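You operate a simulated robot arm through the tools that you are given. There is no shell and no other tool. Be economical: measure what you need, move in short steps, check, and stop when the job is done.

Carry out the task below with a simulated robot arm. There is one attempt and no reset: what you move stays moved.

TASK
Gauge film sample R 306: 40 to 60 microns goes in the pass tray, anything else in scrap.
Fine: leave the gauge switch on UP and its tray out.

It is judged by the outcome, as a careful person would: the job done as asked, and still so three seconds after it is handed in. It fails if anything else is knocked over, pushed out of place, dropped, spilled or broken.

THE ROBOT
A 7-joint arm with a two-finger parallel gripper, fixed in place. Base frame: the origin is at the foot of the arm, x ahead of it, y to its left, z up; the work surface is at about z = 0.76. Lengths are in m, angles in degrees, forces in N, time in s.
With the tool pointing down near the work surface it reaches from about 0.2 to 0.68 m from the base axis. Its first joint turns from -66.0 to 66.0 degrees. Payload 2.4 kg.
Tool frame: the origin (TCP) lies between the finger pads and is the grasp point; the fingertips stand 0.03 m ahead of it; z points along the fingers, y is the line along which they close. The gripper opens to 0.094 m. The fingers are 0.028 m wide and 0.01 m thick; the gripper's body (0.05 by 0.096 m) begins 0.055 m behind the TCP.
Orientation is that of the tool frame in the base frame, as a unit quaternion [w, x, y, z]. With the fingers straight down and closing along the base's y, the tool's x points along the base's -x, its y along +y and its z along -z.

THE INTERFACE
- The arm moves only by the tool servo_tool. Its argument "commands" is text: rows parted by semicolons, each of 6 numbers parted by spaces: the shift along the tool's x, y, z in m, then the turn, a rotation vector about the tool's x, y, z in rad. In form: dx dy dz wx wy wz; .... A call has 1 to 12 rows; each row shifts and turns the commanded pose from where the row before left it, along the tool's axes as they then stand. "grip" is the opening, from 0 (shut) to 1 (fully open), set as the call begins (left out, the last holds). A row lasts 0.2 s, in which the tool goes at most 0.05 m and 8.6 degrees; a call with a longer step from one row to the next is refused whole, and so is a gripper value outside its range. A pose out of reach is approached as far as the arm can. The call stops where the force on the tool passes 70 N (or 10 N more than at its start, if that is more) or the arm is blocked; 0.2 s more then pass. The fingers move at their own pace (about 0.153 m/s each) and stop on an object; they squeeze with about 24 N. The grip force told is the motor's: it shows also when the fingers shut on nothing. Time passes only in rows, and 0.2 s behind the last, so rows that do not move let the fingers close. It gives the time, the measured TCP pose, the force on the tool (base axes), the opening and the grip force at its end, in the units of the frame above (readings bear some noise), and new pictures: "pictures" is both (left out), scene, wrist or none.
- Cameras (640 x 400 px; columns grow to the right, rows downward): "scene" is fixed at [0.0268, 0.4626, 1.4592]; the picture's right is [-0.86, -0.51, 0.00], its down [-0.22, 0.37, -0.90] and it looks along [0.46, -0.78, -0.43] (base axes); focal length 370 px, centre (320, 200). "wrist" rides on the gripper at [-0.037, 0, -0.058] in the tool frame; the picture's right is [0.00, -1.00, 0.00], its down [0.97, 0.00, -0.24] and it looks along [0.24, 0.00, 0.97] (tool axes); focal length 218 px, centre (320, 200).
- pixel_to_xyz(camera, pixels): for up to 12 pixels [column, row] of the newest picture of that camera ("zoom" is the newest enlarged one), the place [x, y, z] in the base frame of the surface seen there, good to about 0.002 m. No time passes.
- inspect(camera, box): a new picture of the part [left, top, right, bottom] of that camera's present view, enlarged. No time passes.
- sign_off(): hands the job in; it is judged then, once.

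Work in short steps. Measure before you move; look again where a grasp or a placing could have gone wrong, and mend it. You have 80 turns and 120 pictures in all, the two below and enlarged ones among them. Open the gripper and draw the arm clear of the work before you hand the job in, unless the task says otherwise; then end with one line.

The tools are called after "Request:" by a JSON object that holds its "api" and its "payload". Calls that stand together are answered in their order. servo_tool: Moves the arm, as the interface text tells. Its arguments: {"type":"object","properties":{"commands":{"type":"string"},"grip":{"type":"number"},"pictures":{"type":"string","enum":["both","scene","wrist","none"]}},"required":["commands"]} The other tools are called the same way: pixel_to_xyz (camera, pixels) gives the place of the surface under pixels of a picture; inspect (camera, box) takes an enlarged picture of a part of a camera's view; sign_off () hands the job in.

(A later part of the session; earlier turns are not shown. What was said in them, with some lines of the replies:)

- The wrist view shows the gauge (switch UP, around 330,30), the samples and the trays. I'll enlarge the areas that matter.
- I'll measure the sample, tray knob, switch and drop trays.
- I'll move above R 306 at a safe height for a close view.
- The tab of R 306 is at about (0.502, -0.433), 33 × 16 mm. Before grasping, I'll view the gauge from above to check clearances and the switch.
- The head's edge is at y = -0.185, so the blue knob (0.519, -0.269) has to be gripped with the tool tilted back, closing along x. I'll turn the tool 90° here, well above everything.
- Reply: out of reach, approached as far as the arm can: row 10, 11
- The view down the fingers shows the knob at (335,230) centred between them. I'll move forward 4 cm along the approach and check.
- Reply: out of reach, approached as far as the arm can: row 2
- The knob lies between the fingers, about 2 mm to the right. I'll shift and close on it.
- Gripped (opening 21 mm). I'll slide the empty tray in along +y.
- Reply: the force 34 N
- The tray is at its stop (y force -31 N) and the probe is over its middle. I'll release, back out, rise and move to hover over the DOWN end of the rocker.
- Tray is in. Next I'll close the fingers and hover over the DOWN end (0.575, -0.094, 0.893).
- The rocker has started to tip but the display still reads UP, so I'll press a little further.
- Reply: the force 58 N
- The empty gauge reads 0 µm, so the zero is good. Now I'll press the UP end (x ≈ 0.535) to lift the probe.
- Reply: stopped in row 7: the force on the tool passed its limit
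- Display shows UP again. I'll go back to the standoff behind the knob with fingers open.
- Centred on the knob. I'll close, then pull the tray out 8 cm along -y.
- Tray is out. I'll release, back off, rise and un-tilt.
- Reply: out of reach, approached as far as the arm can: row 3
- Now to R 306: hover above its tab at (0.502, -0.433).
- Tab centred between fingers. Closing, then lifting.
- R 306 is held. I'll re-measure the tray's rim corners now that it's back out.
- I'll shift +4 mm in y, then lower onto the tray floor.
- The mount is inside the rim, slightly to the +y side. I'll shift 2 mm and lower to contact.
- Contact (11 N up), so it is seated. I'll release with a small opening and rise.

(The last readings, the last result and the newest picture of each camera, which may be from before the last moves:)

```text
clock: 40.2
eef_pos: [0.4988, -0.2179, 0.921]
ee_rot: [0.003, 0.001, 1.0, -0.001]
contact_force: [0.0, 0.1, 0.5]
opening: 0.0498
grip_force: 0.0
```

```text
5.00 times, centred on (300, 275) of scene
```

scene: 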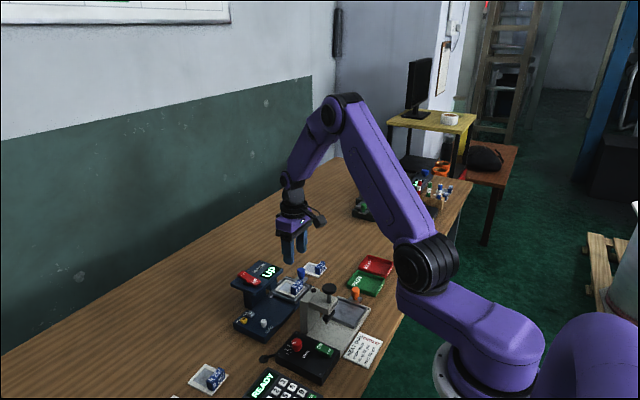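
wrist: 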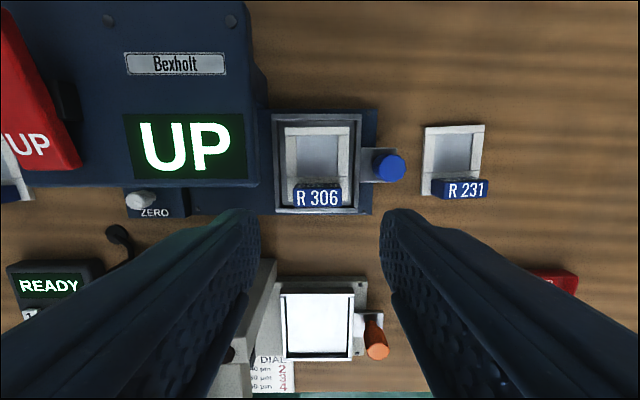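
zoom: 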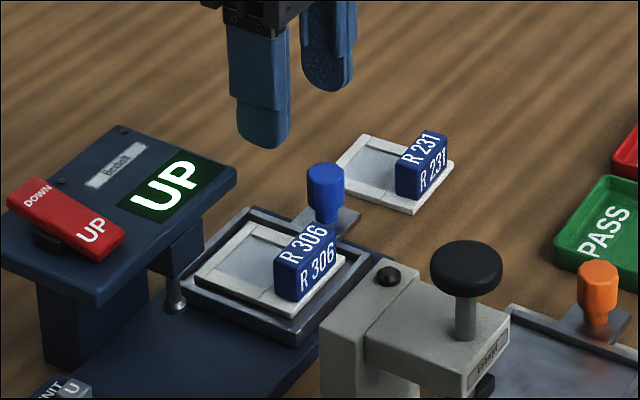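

R 306 sits flat in the tray. Now I'll go back, turn 90° and tilt to take the knob again.

Request:
{"api": "servo_tool", "payload": {"commands": "-0.0052 -0.0297 -0.0157 0 0 0;-0.0052 -0.0297 -0.0157 0 0 0;-0.0052 -0.0297 -0.0157 0 0 0;0 0 0 0 0 -0.1428;0 0 0 0 0 -0.1428;0 0 0 0 0 -0.1428;0 0 0 0 0 -0.1428;0 0 0 0 0 -0.1428;0 0 0 0 0 -0.1428;0 0 0 0 0 -0.1428;0 0 0 0 0 -0.1428;0 0 0 0 0 -0.1428", "pictures": "none"}}

Request:
{"api": "servo_tool", "payload": {"commands": "0 0 0 0 0 -0.1428;0 0 0 0 0 -0.1428;0 0 0 0 -0.131 0;0 0 0 0 -0.131 0;0 0 0 0 -0.131 0;0 0 0 0 -0.131 0;0 0 0 0 -0.131 0;0 0 0 0 -0.131 0;0 0 0 0 0 0", "grip": 0.5, "pictures": "wrist"}}

```text
clock: 42.8
eef_pos: [0.5127, -0.3046, 0.9723]
ee_rot: [0.002, -0.6, 0.8, -0.002]
contact_force: [0.1, -0.1, 0.0]
opening: 0.0497
grip_force: 0.1
```

```text
clock: 44.8
eef_pos: [0.5122, -0.303, 0.9728]
ee_rot: [-0.273, 0.654, -0.653, -0.268]
contact_force: [-0.2, -0.1, 0.2]
opening: 0.0469
grip_force: 0.0
```

wrist: 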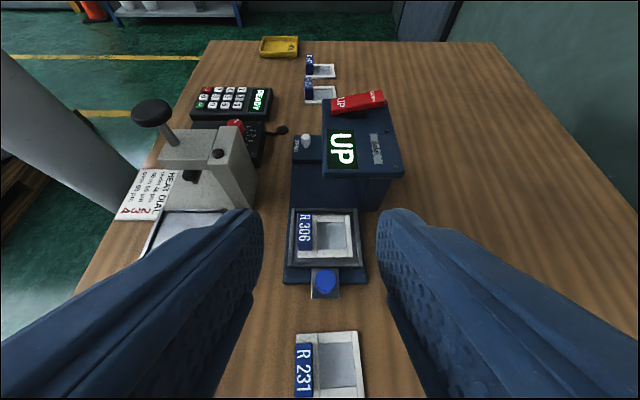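

Request:
{"api": "servo_tool", "payload": {"commands": "0.0304 -0.0017 0.0318 0 0 0;0.0304 -0.0017 0.0318 0 0 0;0.0304 -0.0017 0.0318 0 0 0;0 0 0.016 0 0 0;0 0 0.016 0 0 0;0 0 0 0 0 0", "pictures": "wrist"}}

```text
clock: 46.2
eef_pos: [0.5175, -0.2775, 0.8181]
ee_rot: [-0.273, 0.655, -0.652, -0.269]
contact_force: [-0.5, 0.3, 0.2]
opening: 0.0474
grip_force: 0.0
out of reach, approached as far as the arm can: row 3
```

wrist: 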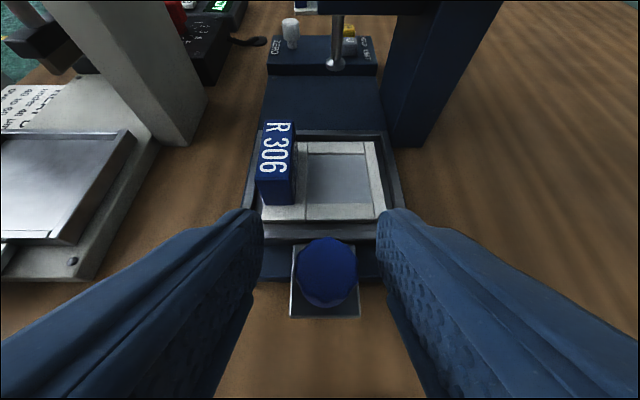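

Knob between the fingers; the sample is clear of the tips. I'll close and slide the tray in gently.

Request:
{"api": "servo_tool", "payload": {"commands": "0 -0.0015 0 0 0 0;0 0 0 0 0 0;0 0 0 0 0 0;-0.0088 0 0.0088 0 0 0;-0.0088 0 0.0088 0 0 0;-0.0088 0 0.0088 0 0 0;-0.0088 0 0.0088 0 0 0;-0.0088 0 0.0088 0 0 0;-0.0088 0 0.0088 0 0 0;-0.0035 0 0.0035 0 0 0;0 0 0 0 0 0", "grip": 0, "pictures": "wrist"}}

```text
clock: 48.6
eef_pos: [0.5191, -0.2021, 0.8185]
ee_rot: [0.273, -0.653, 0.656, 0.262]
contact_force: [19.3, -20.7, -1.5]
opening: 0.021
grip_force: 45.2
```

wrist: 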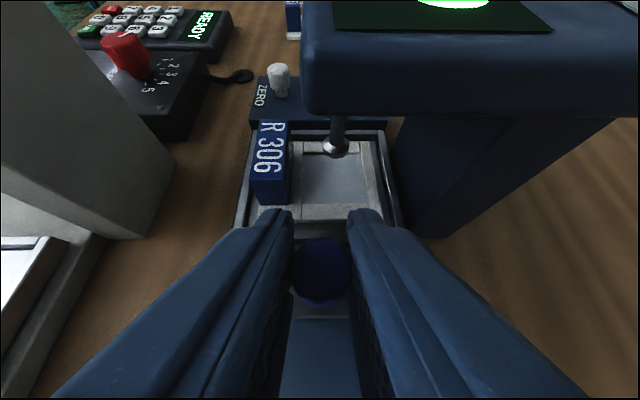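

Request:
{"api": "servo_tool", "payload": {"commands": "-0.0025 0 0.0025 0 0 0;0 0 0 0 0 0", "pictures": "none"}}

Request:
{"api": "inspect", "payload": {"camera": "scene", "box": [225, 245, 345, 345]}}

```text
clock: 49.2
eef_pos: [0.5204, -0.2018, 0.8182]
ee_rot: [0.273, -0.653, 0.657, 0.26]
contact_force: [11.7, -31.1, 11.7]
opening: 0.0212
grip_force: 44.9
```

```text
4.00 times, centred on (285, 295) of scene
```

zoom: 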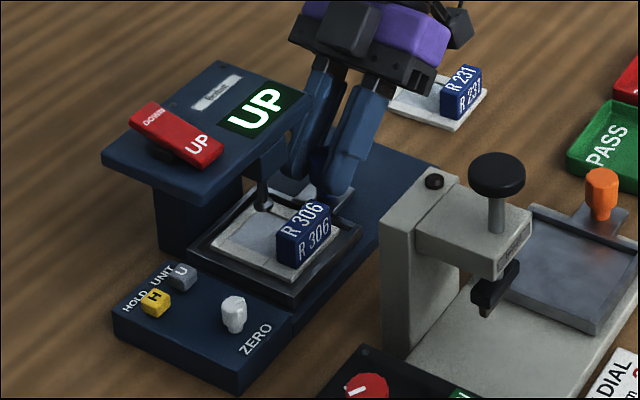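

Tray is at the stop. I'll release, back off, rise.

Request:
{"api": "servo_tool", "payload": {"commands": "0 0 0 0 0 0;0 0 -0.015 0 0 0;0 0 -0.03 0 0 0;0 0 -0.035 0 0 0;-0.0236 0 -0.0236 0 0 0;-0.0236 0 -0.0236 0 0 0;-0.0236 0 -0.0236 0 0 0;0 0 0 0 0 0", "grip": 0.5, "pictures": "none"}}

Request:
{"api": "inspect", "payload": {"camera": "scene", "box": [225, 245, 345, 345]}}

```text
clock: 51.0
eef_pos: [0.5175, -0.2496, 0.9728]
ee_rot: [-0.272, 0.654, -0.653, -0.269]
contact_force: [-0.2, -0.1, 0.1]
opening: 0.0469
grip_force: 0.1
```

```text
4.00 times, centred on (285, 295) of scene
```

zoom: 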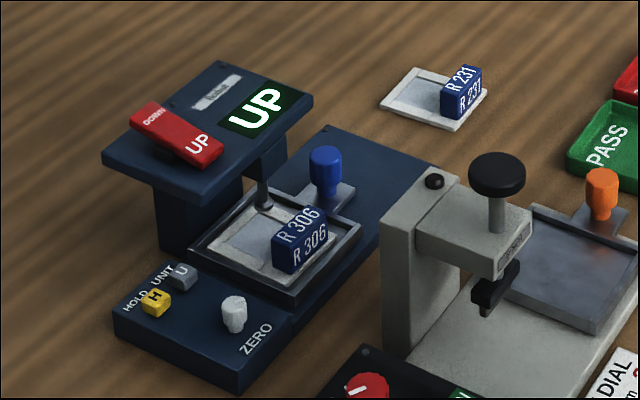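

Request:
{"api": "servo_tool", "payload": {"commands": "-0.024 -0.0149 0.0268 0 0 0;-0.024 -0.0149 0.0268 0 0 0;-0.024 -0.0149 0.0268 0 0 0;-0.024 -0.0149 0.0268 0 0 0;0.0125 0 0.0125 0 0 0;0.0125 0 0.0125 0 0 0;0.0057 0 0.0057 0 0 0;0.0035 0 0.0035 0 0 0;0.0035 0 0.0035 0 0 0;0 0 0 0 0 0", "grip": 0, "pictures": "none"}}

Request:
{"api": "inspect", "payload": {"camera": "scene", "box": [225, 245, 345, 345]}}

```text
clock: 53.2
eef_pos: [0.577, -0.1077, 0.9157]
ee_rot: [0.274, -0.653, 0.654, 0.266]
contact_force: [1.2, -3.6, 20.8]
opening: 0.0
grip_force: 24.1
```

```text
4.00 times, centred on (285, 295) of scene
```

zoom: 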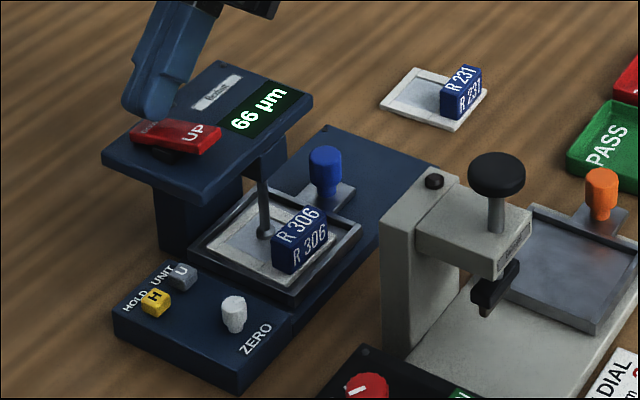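

It reads about 66 µm. I'll wait for it to settle and read it enlarged.

Request:
{"api": "servo_tool", "payload": {"commands": "-0.014 0 -0.014 0 0 0;0 0 0 0 0 0;0 0 0 0 0 0;0 0 0 0 0 0;0 0 0 0 0 0", "pictures": "none"}}

Request:
{"api": "inspect", "payload": {"camera": "scene", "box": [255, 255, 305, 310]}}

```text
clock: 54.4
eef_pos: [0.5761, -0.1062, 0.9332]
ee_rot: [-0.272, 0.654, -0.653, -0.267]
contact_force: [-0.1, 1.1, 0.2]
opening: 0.0
grip_force: 24.4
```

```text
7.27 times, centred on (280, 282) of scene
```

zoom: 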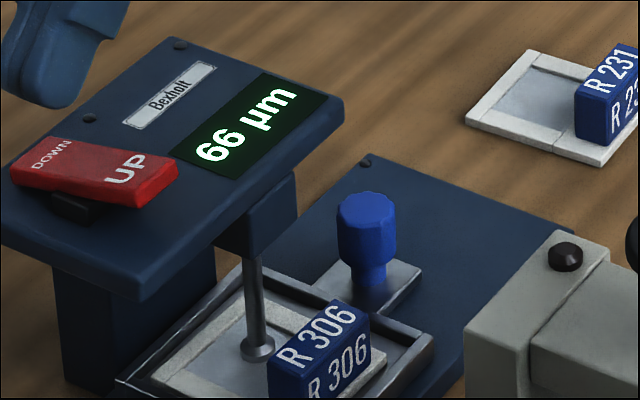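

Steady at 66 µm with the probe on the film: out of the 40–60 range, so scrap. Press UP.

Request:
{"api": "servo_tool", "payload": {"commands": "-0.007 0 -0.007 0 0 0;0 0.042 0 0 0 0;0.0125 0 0.0125 0 0 0;0.006 0 0.006 0 0 0;0.0025 0 0.0025 0 0 0;0 0 0 0 0 0", "pictures": "none"}}

Request:
{"api": "inspect", "payload": {"camera": "scene", "box": [225, 245, 345, 345]}}

```text
clock: 55.8
eef_pos: [0.5343, -0.1064, 0.9147]
ee_rot: [-0.275, 0.654, -0.652, -0.269]
contact_force: [-14.4, -4.0, 32.2]
opening: 0.0001
grip_force: 23.6
```

```text
4.00 times, centred on (285, 295) of scene
```

zoom: 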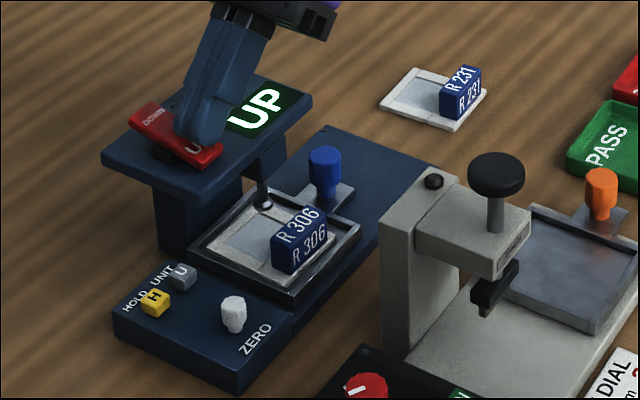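

Switch is UP and the probe is lifted. I'll return to the standoff behind the knob.

Request:
{"api": "servo_tool", "payload": {"commands": "-0.0212 0 -0.0212 0 0 0;-0.0212 0 -0.0212 0 0 0;0.0265 0.0036 -0.0265 0 0 0;0.0265 0.0036 -0.0265 0 0 0;0.0265 0.0036 -0.0265 0 0 0;0.0265 0.0036 -0.0265 0 0 0;0.0236 0 0.0236 0 0 0;0.0236 0 0.0236 0 0 0;0.0236 0 0.0236 0 0 0;0 0 0 0 0 0", "grip": 0.5, "pictures": "wrist"}}

```text
clock: 58.0
eef_pos: [0.5227, -0.2555, 0.8745]
ee_rot: [-0.272, 0.654, -0.653, -0.267]
contact_force: [0.0, 0.3, 1.0]
opening: 0.047
grip_force: 0.1
```

wrist: 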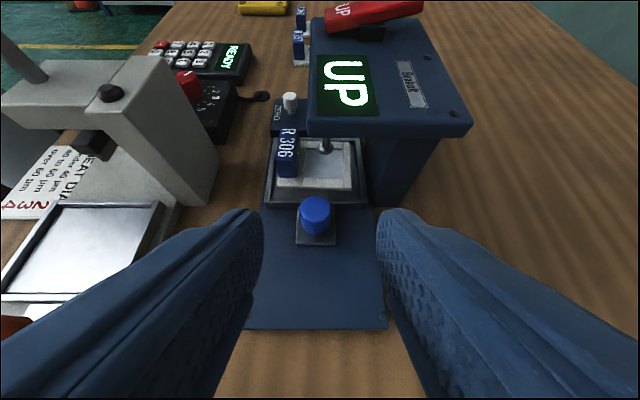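

Request:
{"api": "servo_tool", "payload": {"commands": "0 0.0037 0.03 0 0 0;0 0 0.025 0 0 0;0 0 0.024 0 0 0;0 0 0 0 0 0", "pictures": "wrist"}}

```text
clock: 59.0
eef_pos: [0.5176, -0.199, 0.8167]
ee_rot: [-0.272, 0.654, -0.653, -0.267]
contact_force: [0.7, 0.1, -0.5]
opening: 0.047
grip_force: 0.1
```

wrist: 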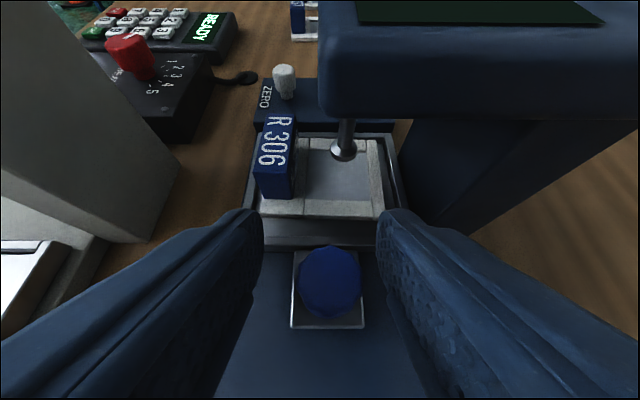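

Request:
{"api": "servo_tool", "payload": {"commands": "0 -0.002 0 0 0 0;0 0 0 0 0 0;0 0 0 0 0 0;0.0094 0 -0.0094 0 0 0;0.0094 0 -0.0094 0 0 0;0.0094 0 -0.0094 0 0 0;0.0094 0 -0.0094 0 0 0;0.0094 0 -0.0094 0 0 0;0.0094 0 -0.0094 0 0 0;0 0 0 0 0 0", "grip": 0}}

```text
clock: 61.2
eef_pos: [0.5197, -0.2761, 0.8176]
ee_rot: [-0.271, 0.655, -0.65, -0.275]
contact_force: [-5.6, 28.4, -5.1]
opening: 0.0209
grip_force: 44.8
```

scene: 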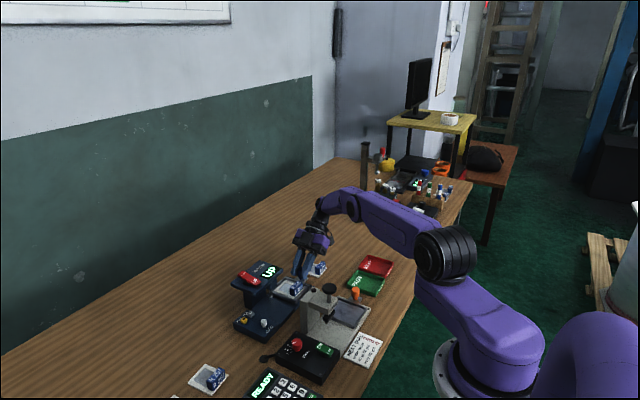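
wrist: 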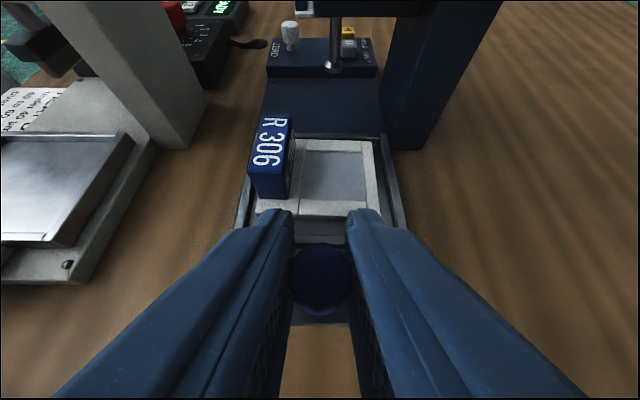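

Tray is fully out (28 N at the stop). I'll release, back off, rise, and straighten the tool.

Request:
{"api": "servo_tool", "payload": {"commands": "0 0 0 0 0 0;0 0 -0.02 0 0 0;0 0 -0.025 0 0 0;-0.028 0 -0.028 0 0 0;-0.028 0 -0.028 0 0 0;-0.028 0 -0.028 0 0 0;0 0 0 0 0.131 0;0 0 0 0 0.131 0;0 0 0 0 0.131 0;0 0 0 0 0.131 0;0 0 0 0 0.131 0;0 0 0 0 0.131 0", "grip": 0.53, "pictures": "none"}}

Request:
{"api": "servo_tool", "payload": {"commands": "0 0 0 0 0 0.1428;0 0 0 0 0 0.1428;0 0 0 0 0 0.1428;0 0 0 0 0 0.1428;0 0 0 0 0 0.1428;0 0 0 0 0 0.1428;0 0 0 0 0 0.1428;0 0 0 0 0 0.1428;0 0 0 0 0 0.1428;0 0 0 0 0 0.1428;0 0 0 0 0 0.1428;0 0 0 0 0 0", "pictures": "none"}}

```text
clock: 63.8
eef_pos: [0.5094, -0.3076, 0.9692]
ee_rot: [0.0, -0.707, 0.707, -0.004]
contact_force: [-0.1, 1.4, 0.2]
opening: 0.0498
grip_force: 0.1
out of reach, approached as far as the arm can: row 3
```

```text
clock: 66.4
eef_pos: [0.5112, -0.3084, 0.9694]
ee_rot: [0.003, 0.002, 1.0, -0.001]
contact_force: [-0.1, 0.6, 0.0]
opening: 0.0498
grip_force: 0.1
```

Request:
{"api": "servo_tool", "payload": {"commands": "0.004 0.0307 0 0 0 0;0.004 0.0307 0.009 0 0 0;0.004 0.0307 0.04 0 0 0;0 0 0 0 0 0", "pictures": "wrist"}}

Request:
{"api": "pixel_to_xyz", "payload": {"camera": "wrist", "pixels": [[300, 199], [336, 199], [320, 190], [320, 205], [318, 160]]}}

```text
refused: row 3 steps farther than a row can; nothing moved
```

```text
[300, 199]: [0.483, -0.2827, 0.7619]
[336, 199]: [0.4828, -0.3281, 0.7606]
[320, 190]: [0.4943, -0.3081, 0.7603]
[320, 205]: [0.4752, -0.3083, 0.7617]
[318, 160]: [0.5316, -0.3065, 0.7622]
```

Request:
{"api": "servo_tool", "payload": {"commands": "0.004 0.0307 0 0 0 0;0.004 0.0307 0.009 0 0 0;0.004 0.0307 0.02 0 0 0;0 0 0.02 0 0 0;0 0 0 0 0 0", "pictures": "wrist"}}

```text
clock: 67.6
eef_pos: [0.499, -0.2141, 0.9223]
ee_rot: [0.004, 0.0, 1.0, -0.002]
contact_force: [0.1, -0.3, -0.1]
opening: 0.0501
grip_force: 0.2
```

wrist: 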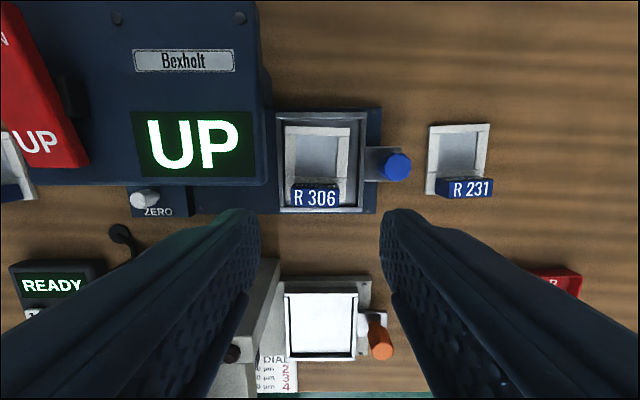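

Request:
{"api": "pixel_to_xyz", "payload": {"camera": "wrist", "pixels": [[293, 190], [339, 190], [293, 205], [339, 205], [316, 187], [316, 207], [318, 155]]}}

Request:
{"api": "inspect", "payload": {"camera": "wrist", "box": [260, 100, 400, 220]}}

```text
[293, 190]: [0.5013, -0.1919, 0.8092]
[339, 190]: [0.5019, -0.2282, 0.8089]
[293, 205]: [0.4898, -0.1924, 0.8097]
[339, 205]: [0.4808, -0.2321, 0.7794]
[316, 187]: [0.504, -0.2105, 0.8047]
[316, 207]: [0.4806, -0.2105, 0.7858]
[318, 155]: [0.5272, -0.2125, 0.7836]
```

```text
3.33 times, centred on (330, 160) of wrist
```

zoom: 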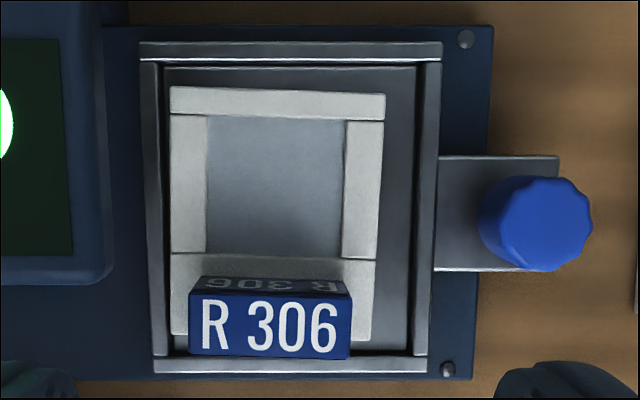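

The sample drifted about 5 mm toward +y in the tray; its tab centre is now y ≈ -0.2105. I'll correct for that and descend.

Request:
{"api": "servo_tool", "payload": {"commands": "0.001 0.0036 0.03 0 0 0;0 0 0.03 0 0 0;0 0 0.025 0 0 0;0 0 0.009 0 0 0;0 0 0 0 0 0", "pictures": "wrist"}}

Request:
{"api": "inspect", "payload": {"camera": "scene", "box": [260, 235, 340, 315]}}

```text
clock: 68.8
eef_pos: [0.4992, -0.209, 0.8261]
ee_rot: [0.004, -0.001, 1.0, -0.002]
contact_force: [-0.9, -0.4, -0.4]
opening: 0.0497
grip_force: 0.1
```

wrist: 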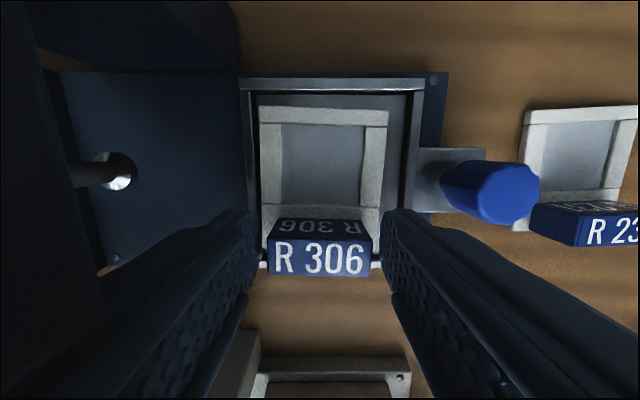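

```text
5.00 times, centred on (300, 275) of scene
```

zoom: 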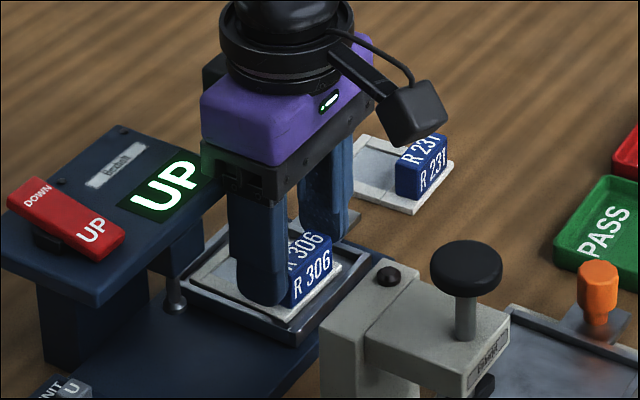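

Both fingers straddle the tab. I'll close and lift straight up.

Request:
{"api": "servo_tool", "payload": {"commands": "0 0 0 0 0 0;0 0 0 0 0 0;0 0 -0.01 0 0 0;0 0 -0.03 0 0 0;0 0 -0.04 0 0 0;0 0 -0.04 0 0 0;0 0 0 0 0 0", "grip": 0}}

```text
clock: 70.4
eef_pos: [0.4961, -0.2083, 0.9471]
ee_rot: [0.004, 0.001, 1.0, 0.0]
contact_force: [-1.1, -1.2, -0.1]
opening: 0.0399
grip_force: 24.1
```

scene: 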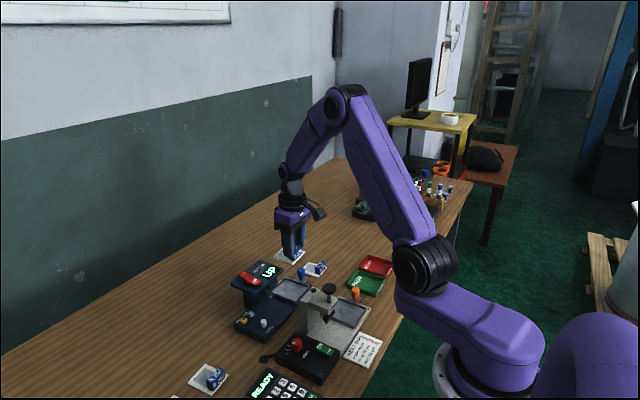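
wrist: 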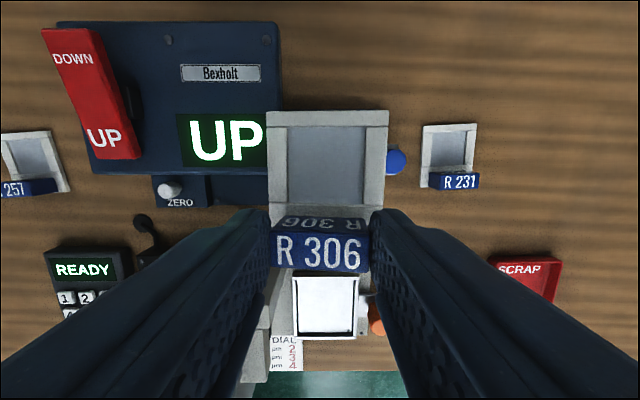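

R 306 is held again. I'll measure the scrap tray from the scene camera.

Request:
{"api": "inspect", "payload": {"camera": "scene", "box": [340, 245, 410, 305]}}

```text
6.67 times, centred on (375, 275) of scene
```

zoom: 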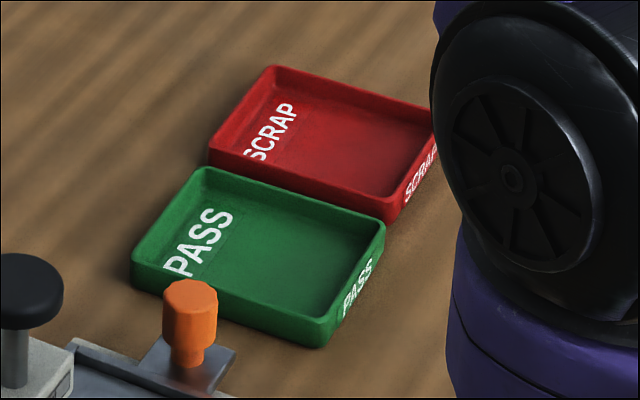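

Request:
{"api": "pixel_to_xyz", "payload": {"camera": "zoom", "pixels": [[275, 67], [211, 149], [391, 198], [434, 110], [278, 82], [225, 150], [385, 192], [325, 140], [205, 170], [384, 222]]}}

Request:
{"api": "servo_tool", "payload": {"commands": "0.014 -0.0405 0 0 0 0;0.014 -0.0405 0 0 0 0;0.014 -0.0405 0 0 0 0;0.014 -0.0405 0 0 0 0;0.014 -0.0405 0 0 0 0;0.014 -0.0405 0 0 0 0;0 0 0 0 0 0", "pictures": "wrist"}}

```text
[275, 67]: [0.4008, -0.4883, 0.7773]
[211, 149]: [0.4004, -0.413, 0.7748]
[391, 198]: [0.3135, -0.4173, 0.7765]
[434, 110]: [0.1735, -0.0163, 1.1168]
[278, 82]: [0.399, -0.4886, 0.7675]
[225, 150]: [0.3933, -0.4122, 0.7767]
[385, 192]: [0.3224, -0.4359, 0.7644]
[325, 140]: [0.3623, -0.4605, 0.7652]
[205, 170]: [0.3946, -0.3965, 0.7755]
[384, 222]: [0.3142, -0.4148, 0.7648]
```

```text
clock: 72.0
eef_pos: [0.4125, -0.4564, 0.9455]
ee_rot: [0.004, 0.0, 1.0, -0.002]
contact_force: [0.1, -0.4, -0.2]
opening: 0.0395
grip_force: 24.7
```

wrist: 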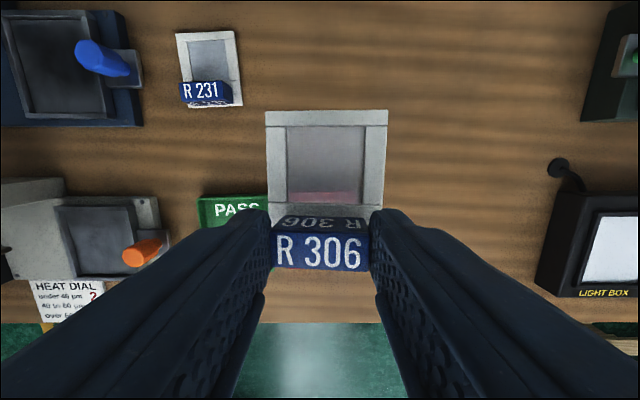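

Scrap tray spans x 0.314–0.401, y -0.490 to -0.413. I'll centre the mount over it (TCP 0.336, -0.450) and go partway down.

Request:
{"api": "servo_tool", "payload": {"commands": "0.0383 0.003 0 0 0 0;0.0383 0.003 0 0 0 0;0 0 0.04 0 0 0;0 0 0.04 0 0 0;0 0 0.02 0 0 0;0 0 0 0 0 0"}}

Request:
{"api": "inspect", "payload": {"camera": "scene", "box": [330, 225, 420, 305]}}

```text
clock: 73.4
eef_pos: [0.3348, -0.4467, 0.8474]
ee_rot: [0.003, 0.001, 1.0, -0.002]
contact_force: [-0.7, 0.6, -0.4]
opening: 0.0397
grip_force: 23.7
```

scene: 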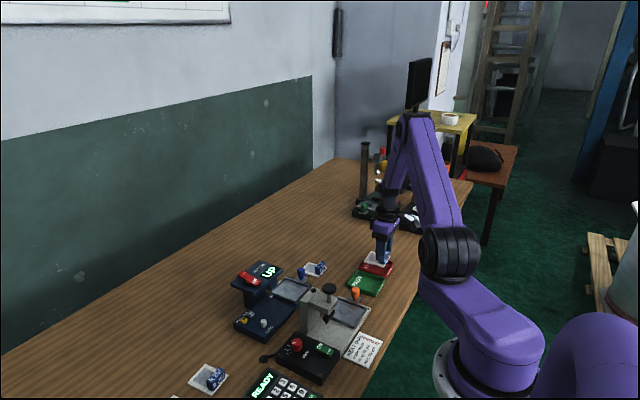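
wrist: 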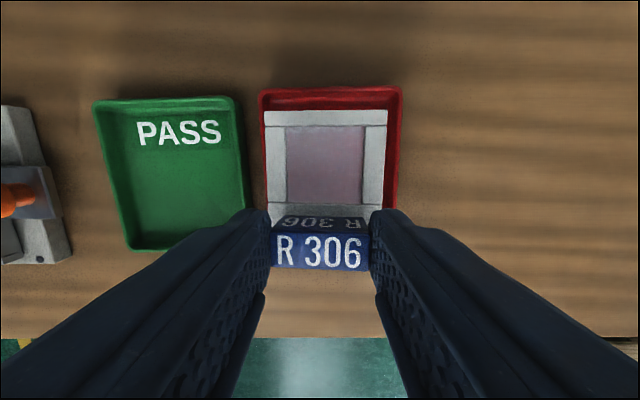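

```text
5.00 times, centred on (375, 265) of scene
```

zoom: 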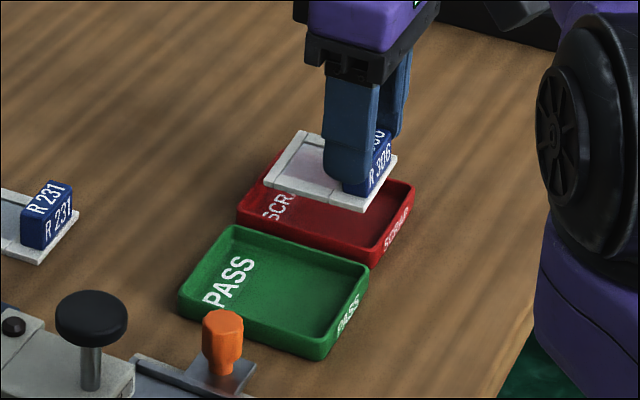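

I'll shift 3 mm in -y and lower until contact.

Request:
{"api": "servo_tool", "payload": {"commands": "0 -0.003 0.01 0 0 0;0 0 0.012 0 0 0;0 0 0.005 0 0 0;0 0 0.003 0 0 0;0 0 0 0 0 0", "pictures": "wrist"}}

```text
clock: 74.6
eef_pos: [0.3369, -0.4517, 0.8153]
ee_rot: [0.004, 0.0, 1.0, -0.002]
contact_force: [-0.5, -0.7, 3.7]
opening: 0.0393
grip_force: 23.9
```

wrist: 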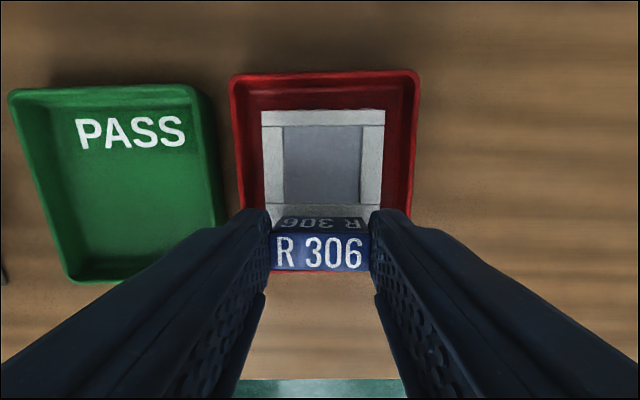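

Request:
{"api": "servo_tool", "payload": {"commands": "0 0 0.0015 0 0 0;0 0 0 0 0 0", "pictures": "none"}}

Request:
{"api": "inspect", "payload": {"camera": "scene", "box": [340, 235, 410, 305]}}

```text
clock: 75.2
eef_pos: [0.3369, -0.4521, 0.8143]
ee_rot: [0.004, 0.0, 1.0, -0.002]
contact_force: [-0.3, -2.0, 4.1]
opening: 0.039
grip_force: 23.8
```

```text
5.71 times, centred on (375, 270) of scene
```

zoom: 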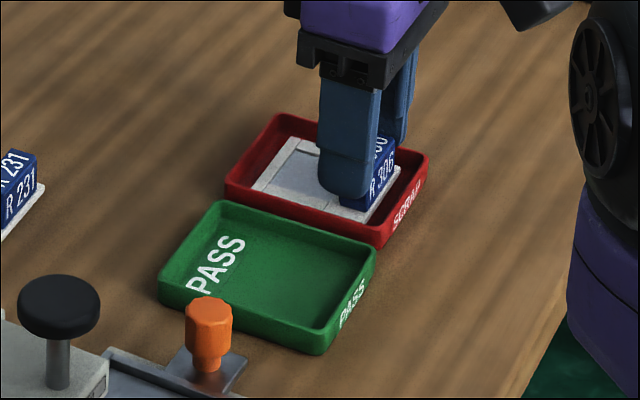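

Seated inside the scrap tray. I'll release with a small opening and rise clear.

Request:
{"api": "servo_tool", "payload": {"commands": "0 0 0 0 0 0;0 0 0 0 0 0;0 0 -0.02 0 0 0;0 0 -0.04 0 0 0;0 0 -0.045 0 0 0;0 0 -0.045 0 0 0;0 0.04 -0.02 0 0 0;0 0.04 -0.02 0 0 0;0 0.04 -0.02 0 0 0;0 0.04 0 0 0 0;0 0 0 0 0 0", "grip": 0.52}}

Request:
{"api": "inspect", "payload": {"camera": "scene", "box": [225, 235, 405, 345]}}

```text
clock: 77.6
eef_pos: [0.3332, -0.2911, 1.0236]
ee_rot: [0.003, 0.0, 1.0, -0.001]
contact_force: [-0.8, -0.5, 0.4]
opening: 0.0491
grip_force: 0.1
```

scene: 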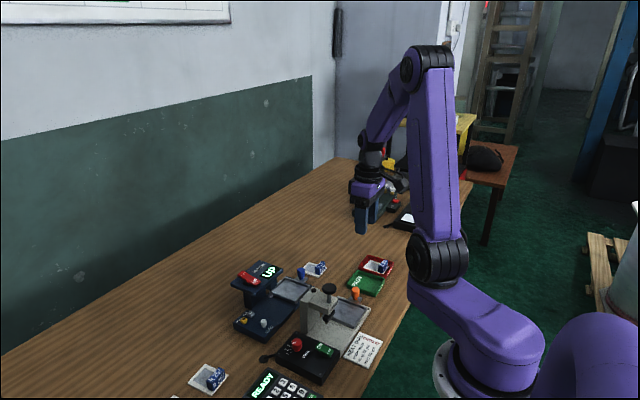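
wrist: 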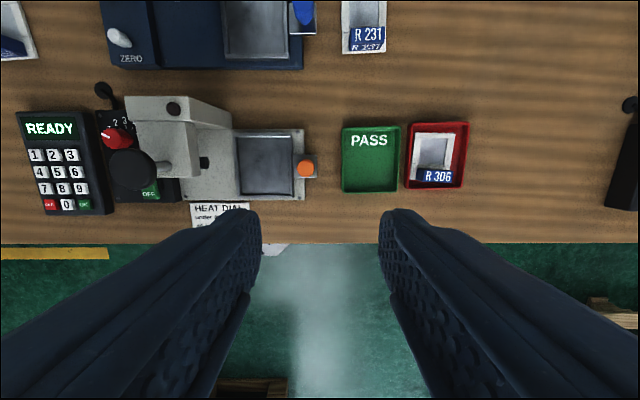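

```text
3.56 times, centred on (315, 290) of scene
```

zoom: 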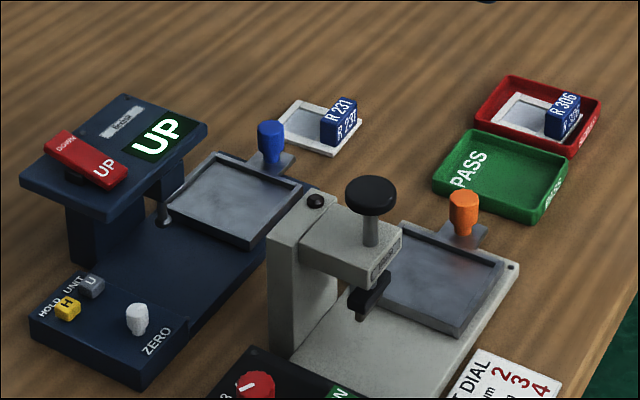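

R 306 lies flat in the scrap tray, the gauge shows UP, its tray is out, and the arm is clear. I'm handing in.

Request:
{"api": "sign_off", "payload": {}}

```text
The job is handed in.
```

R 306 gauged at 66 µm, outside 40 to 60, so it is in the scrap tray; the gauge read 0 µm empty beforehand, and its switch is on UP with the tray out.
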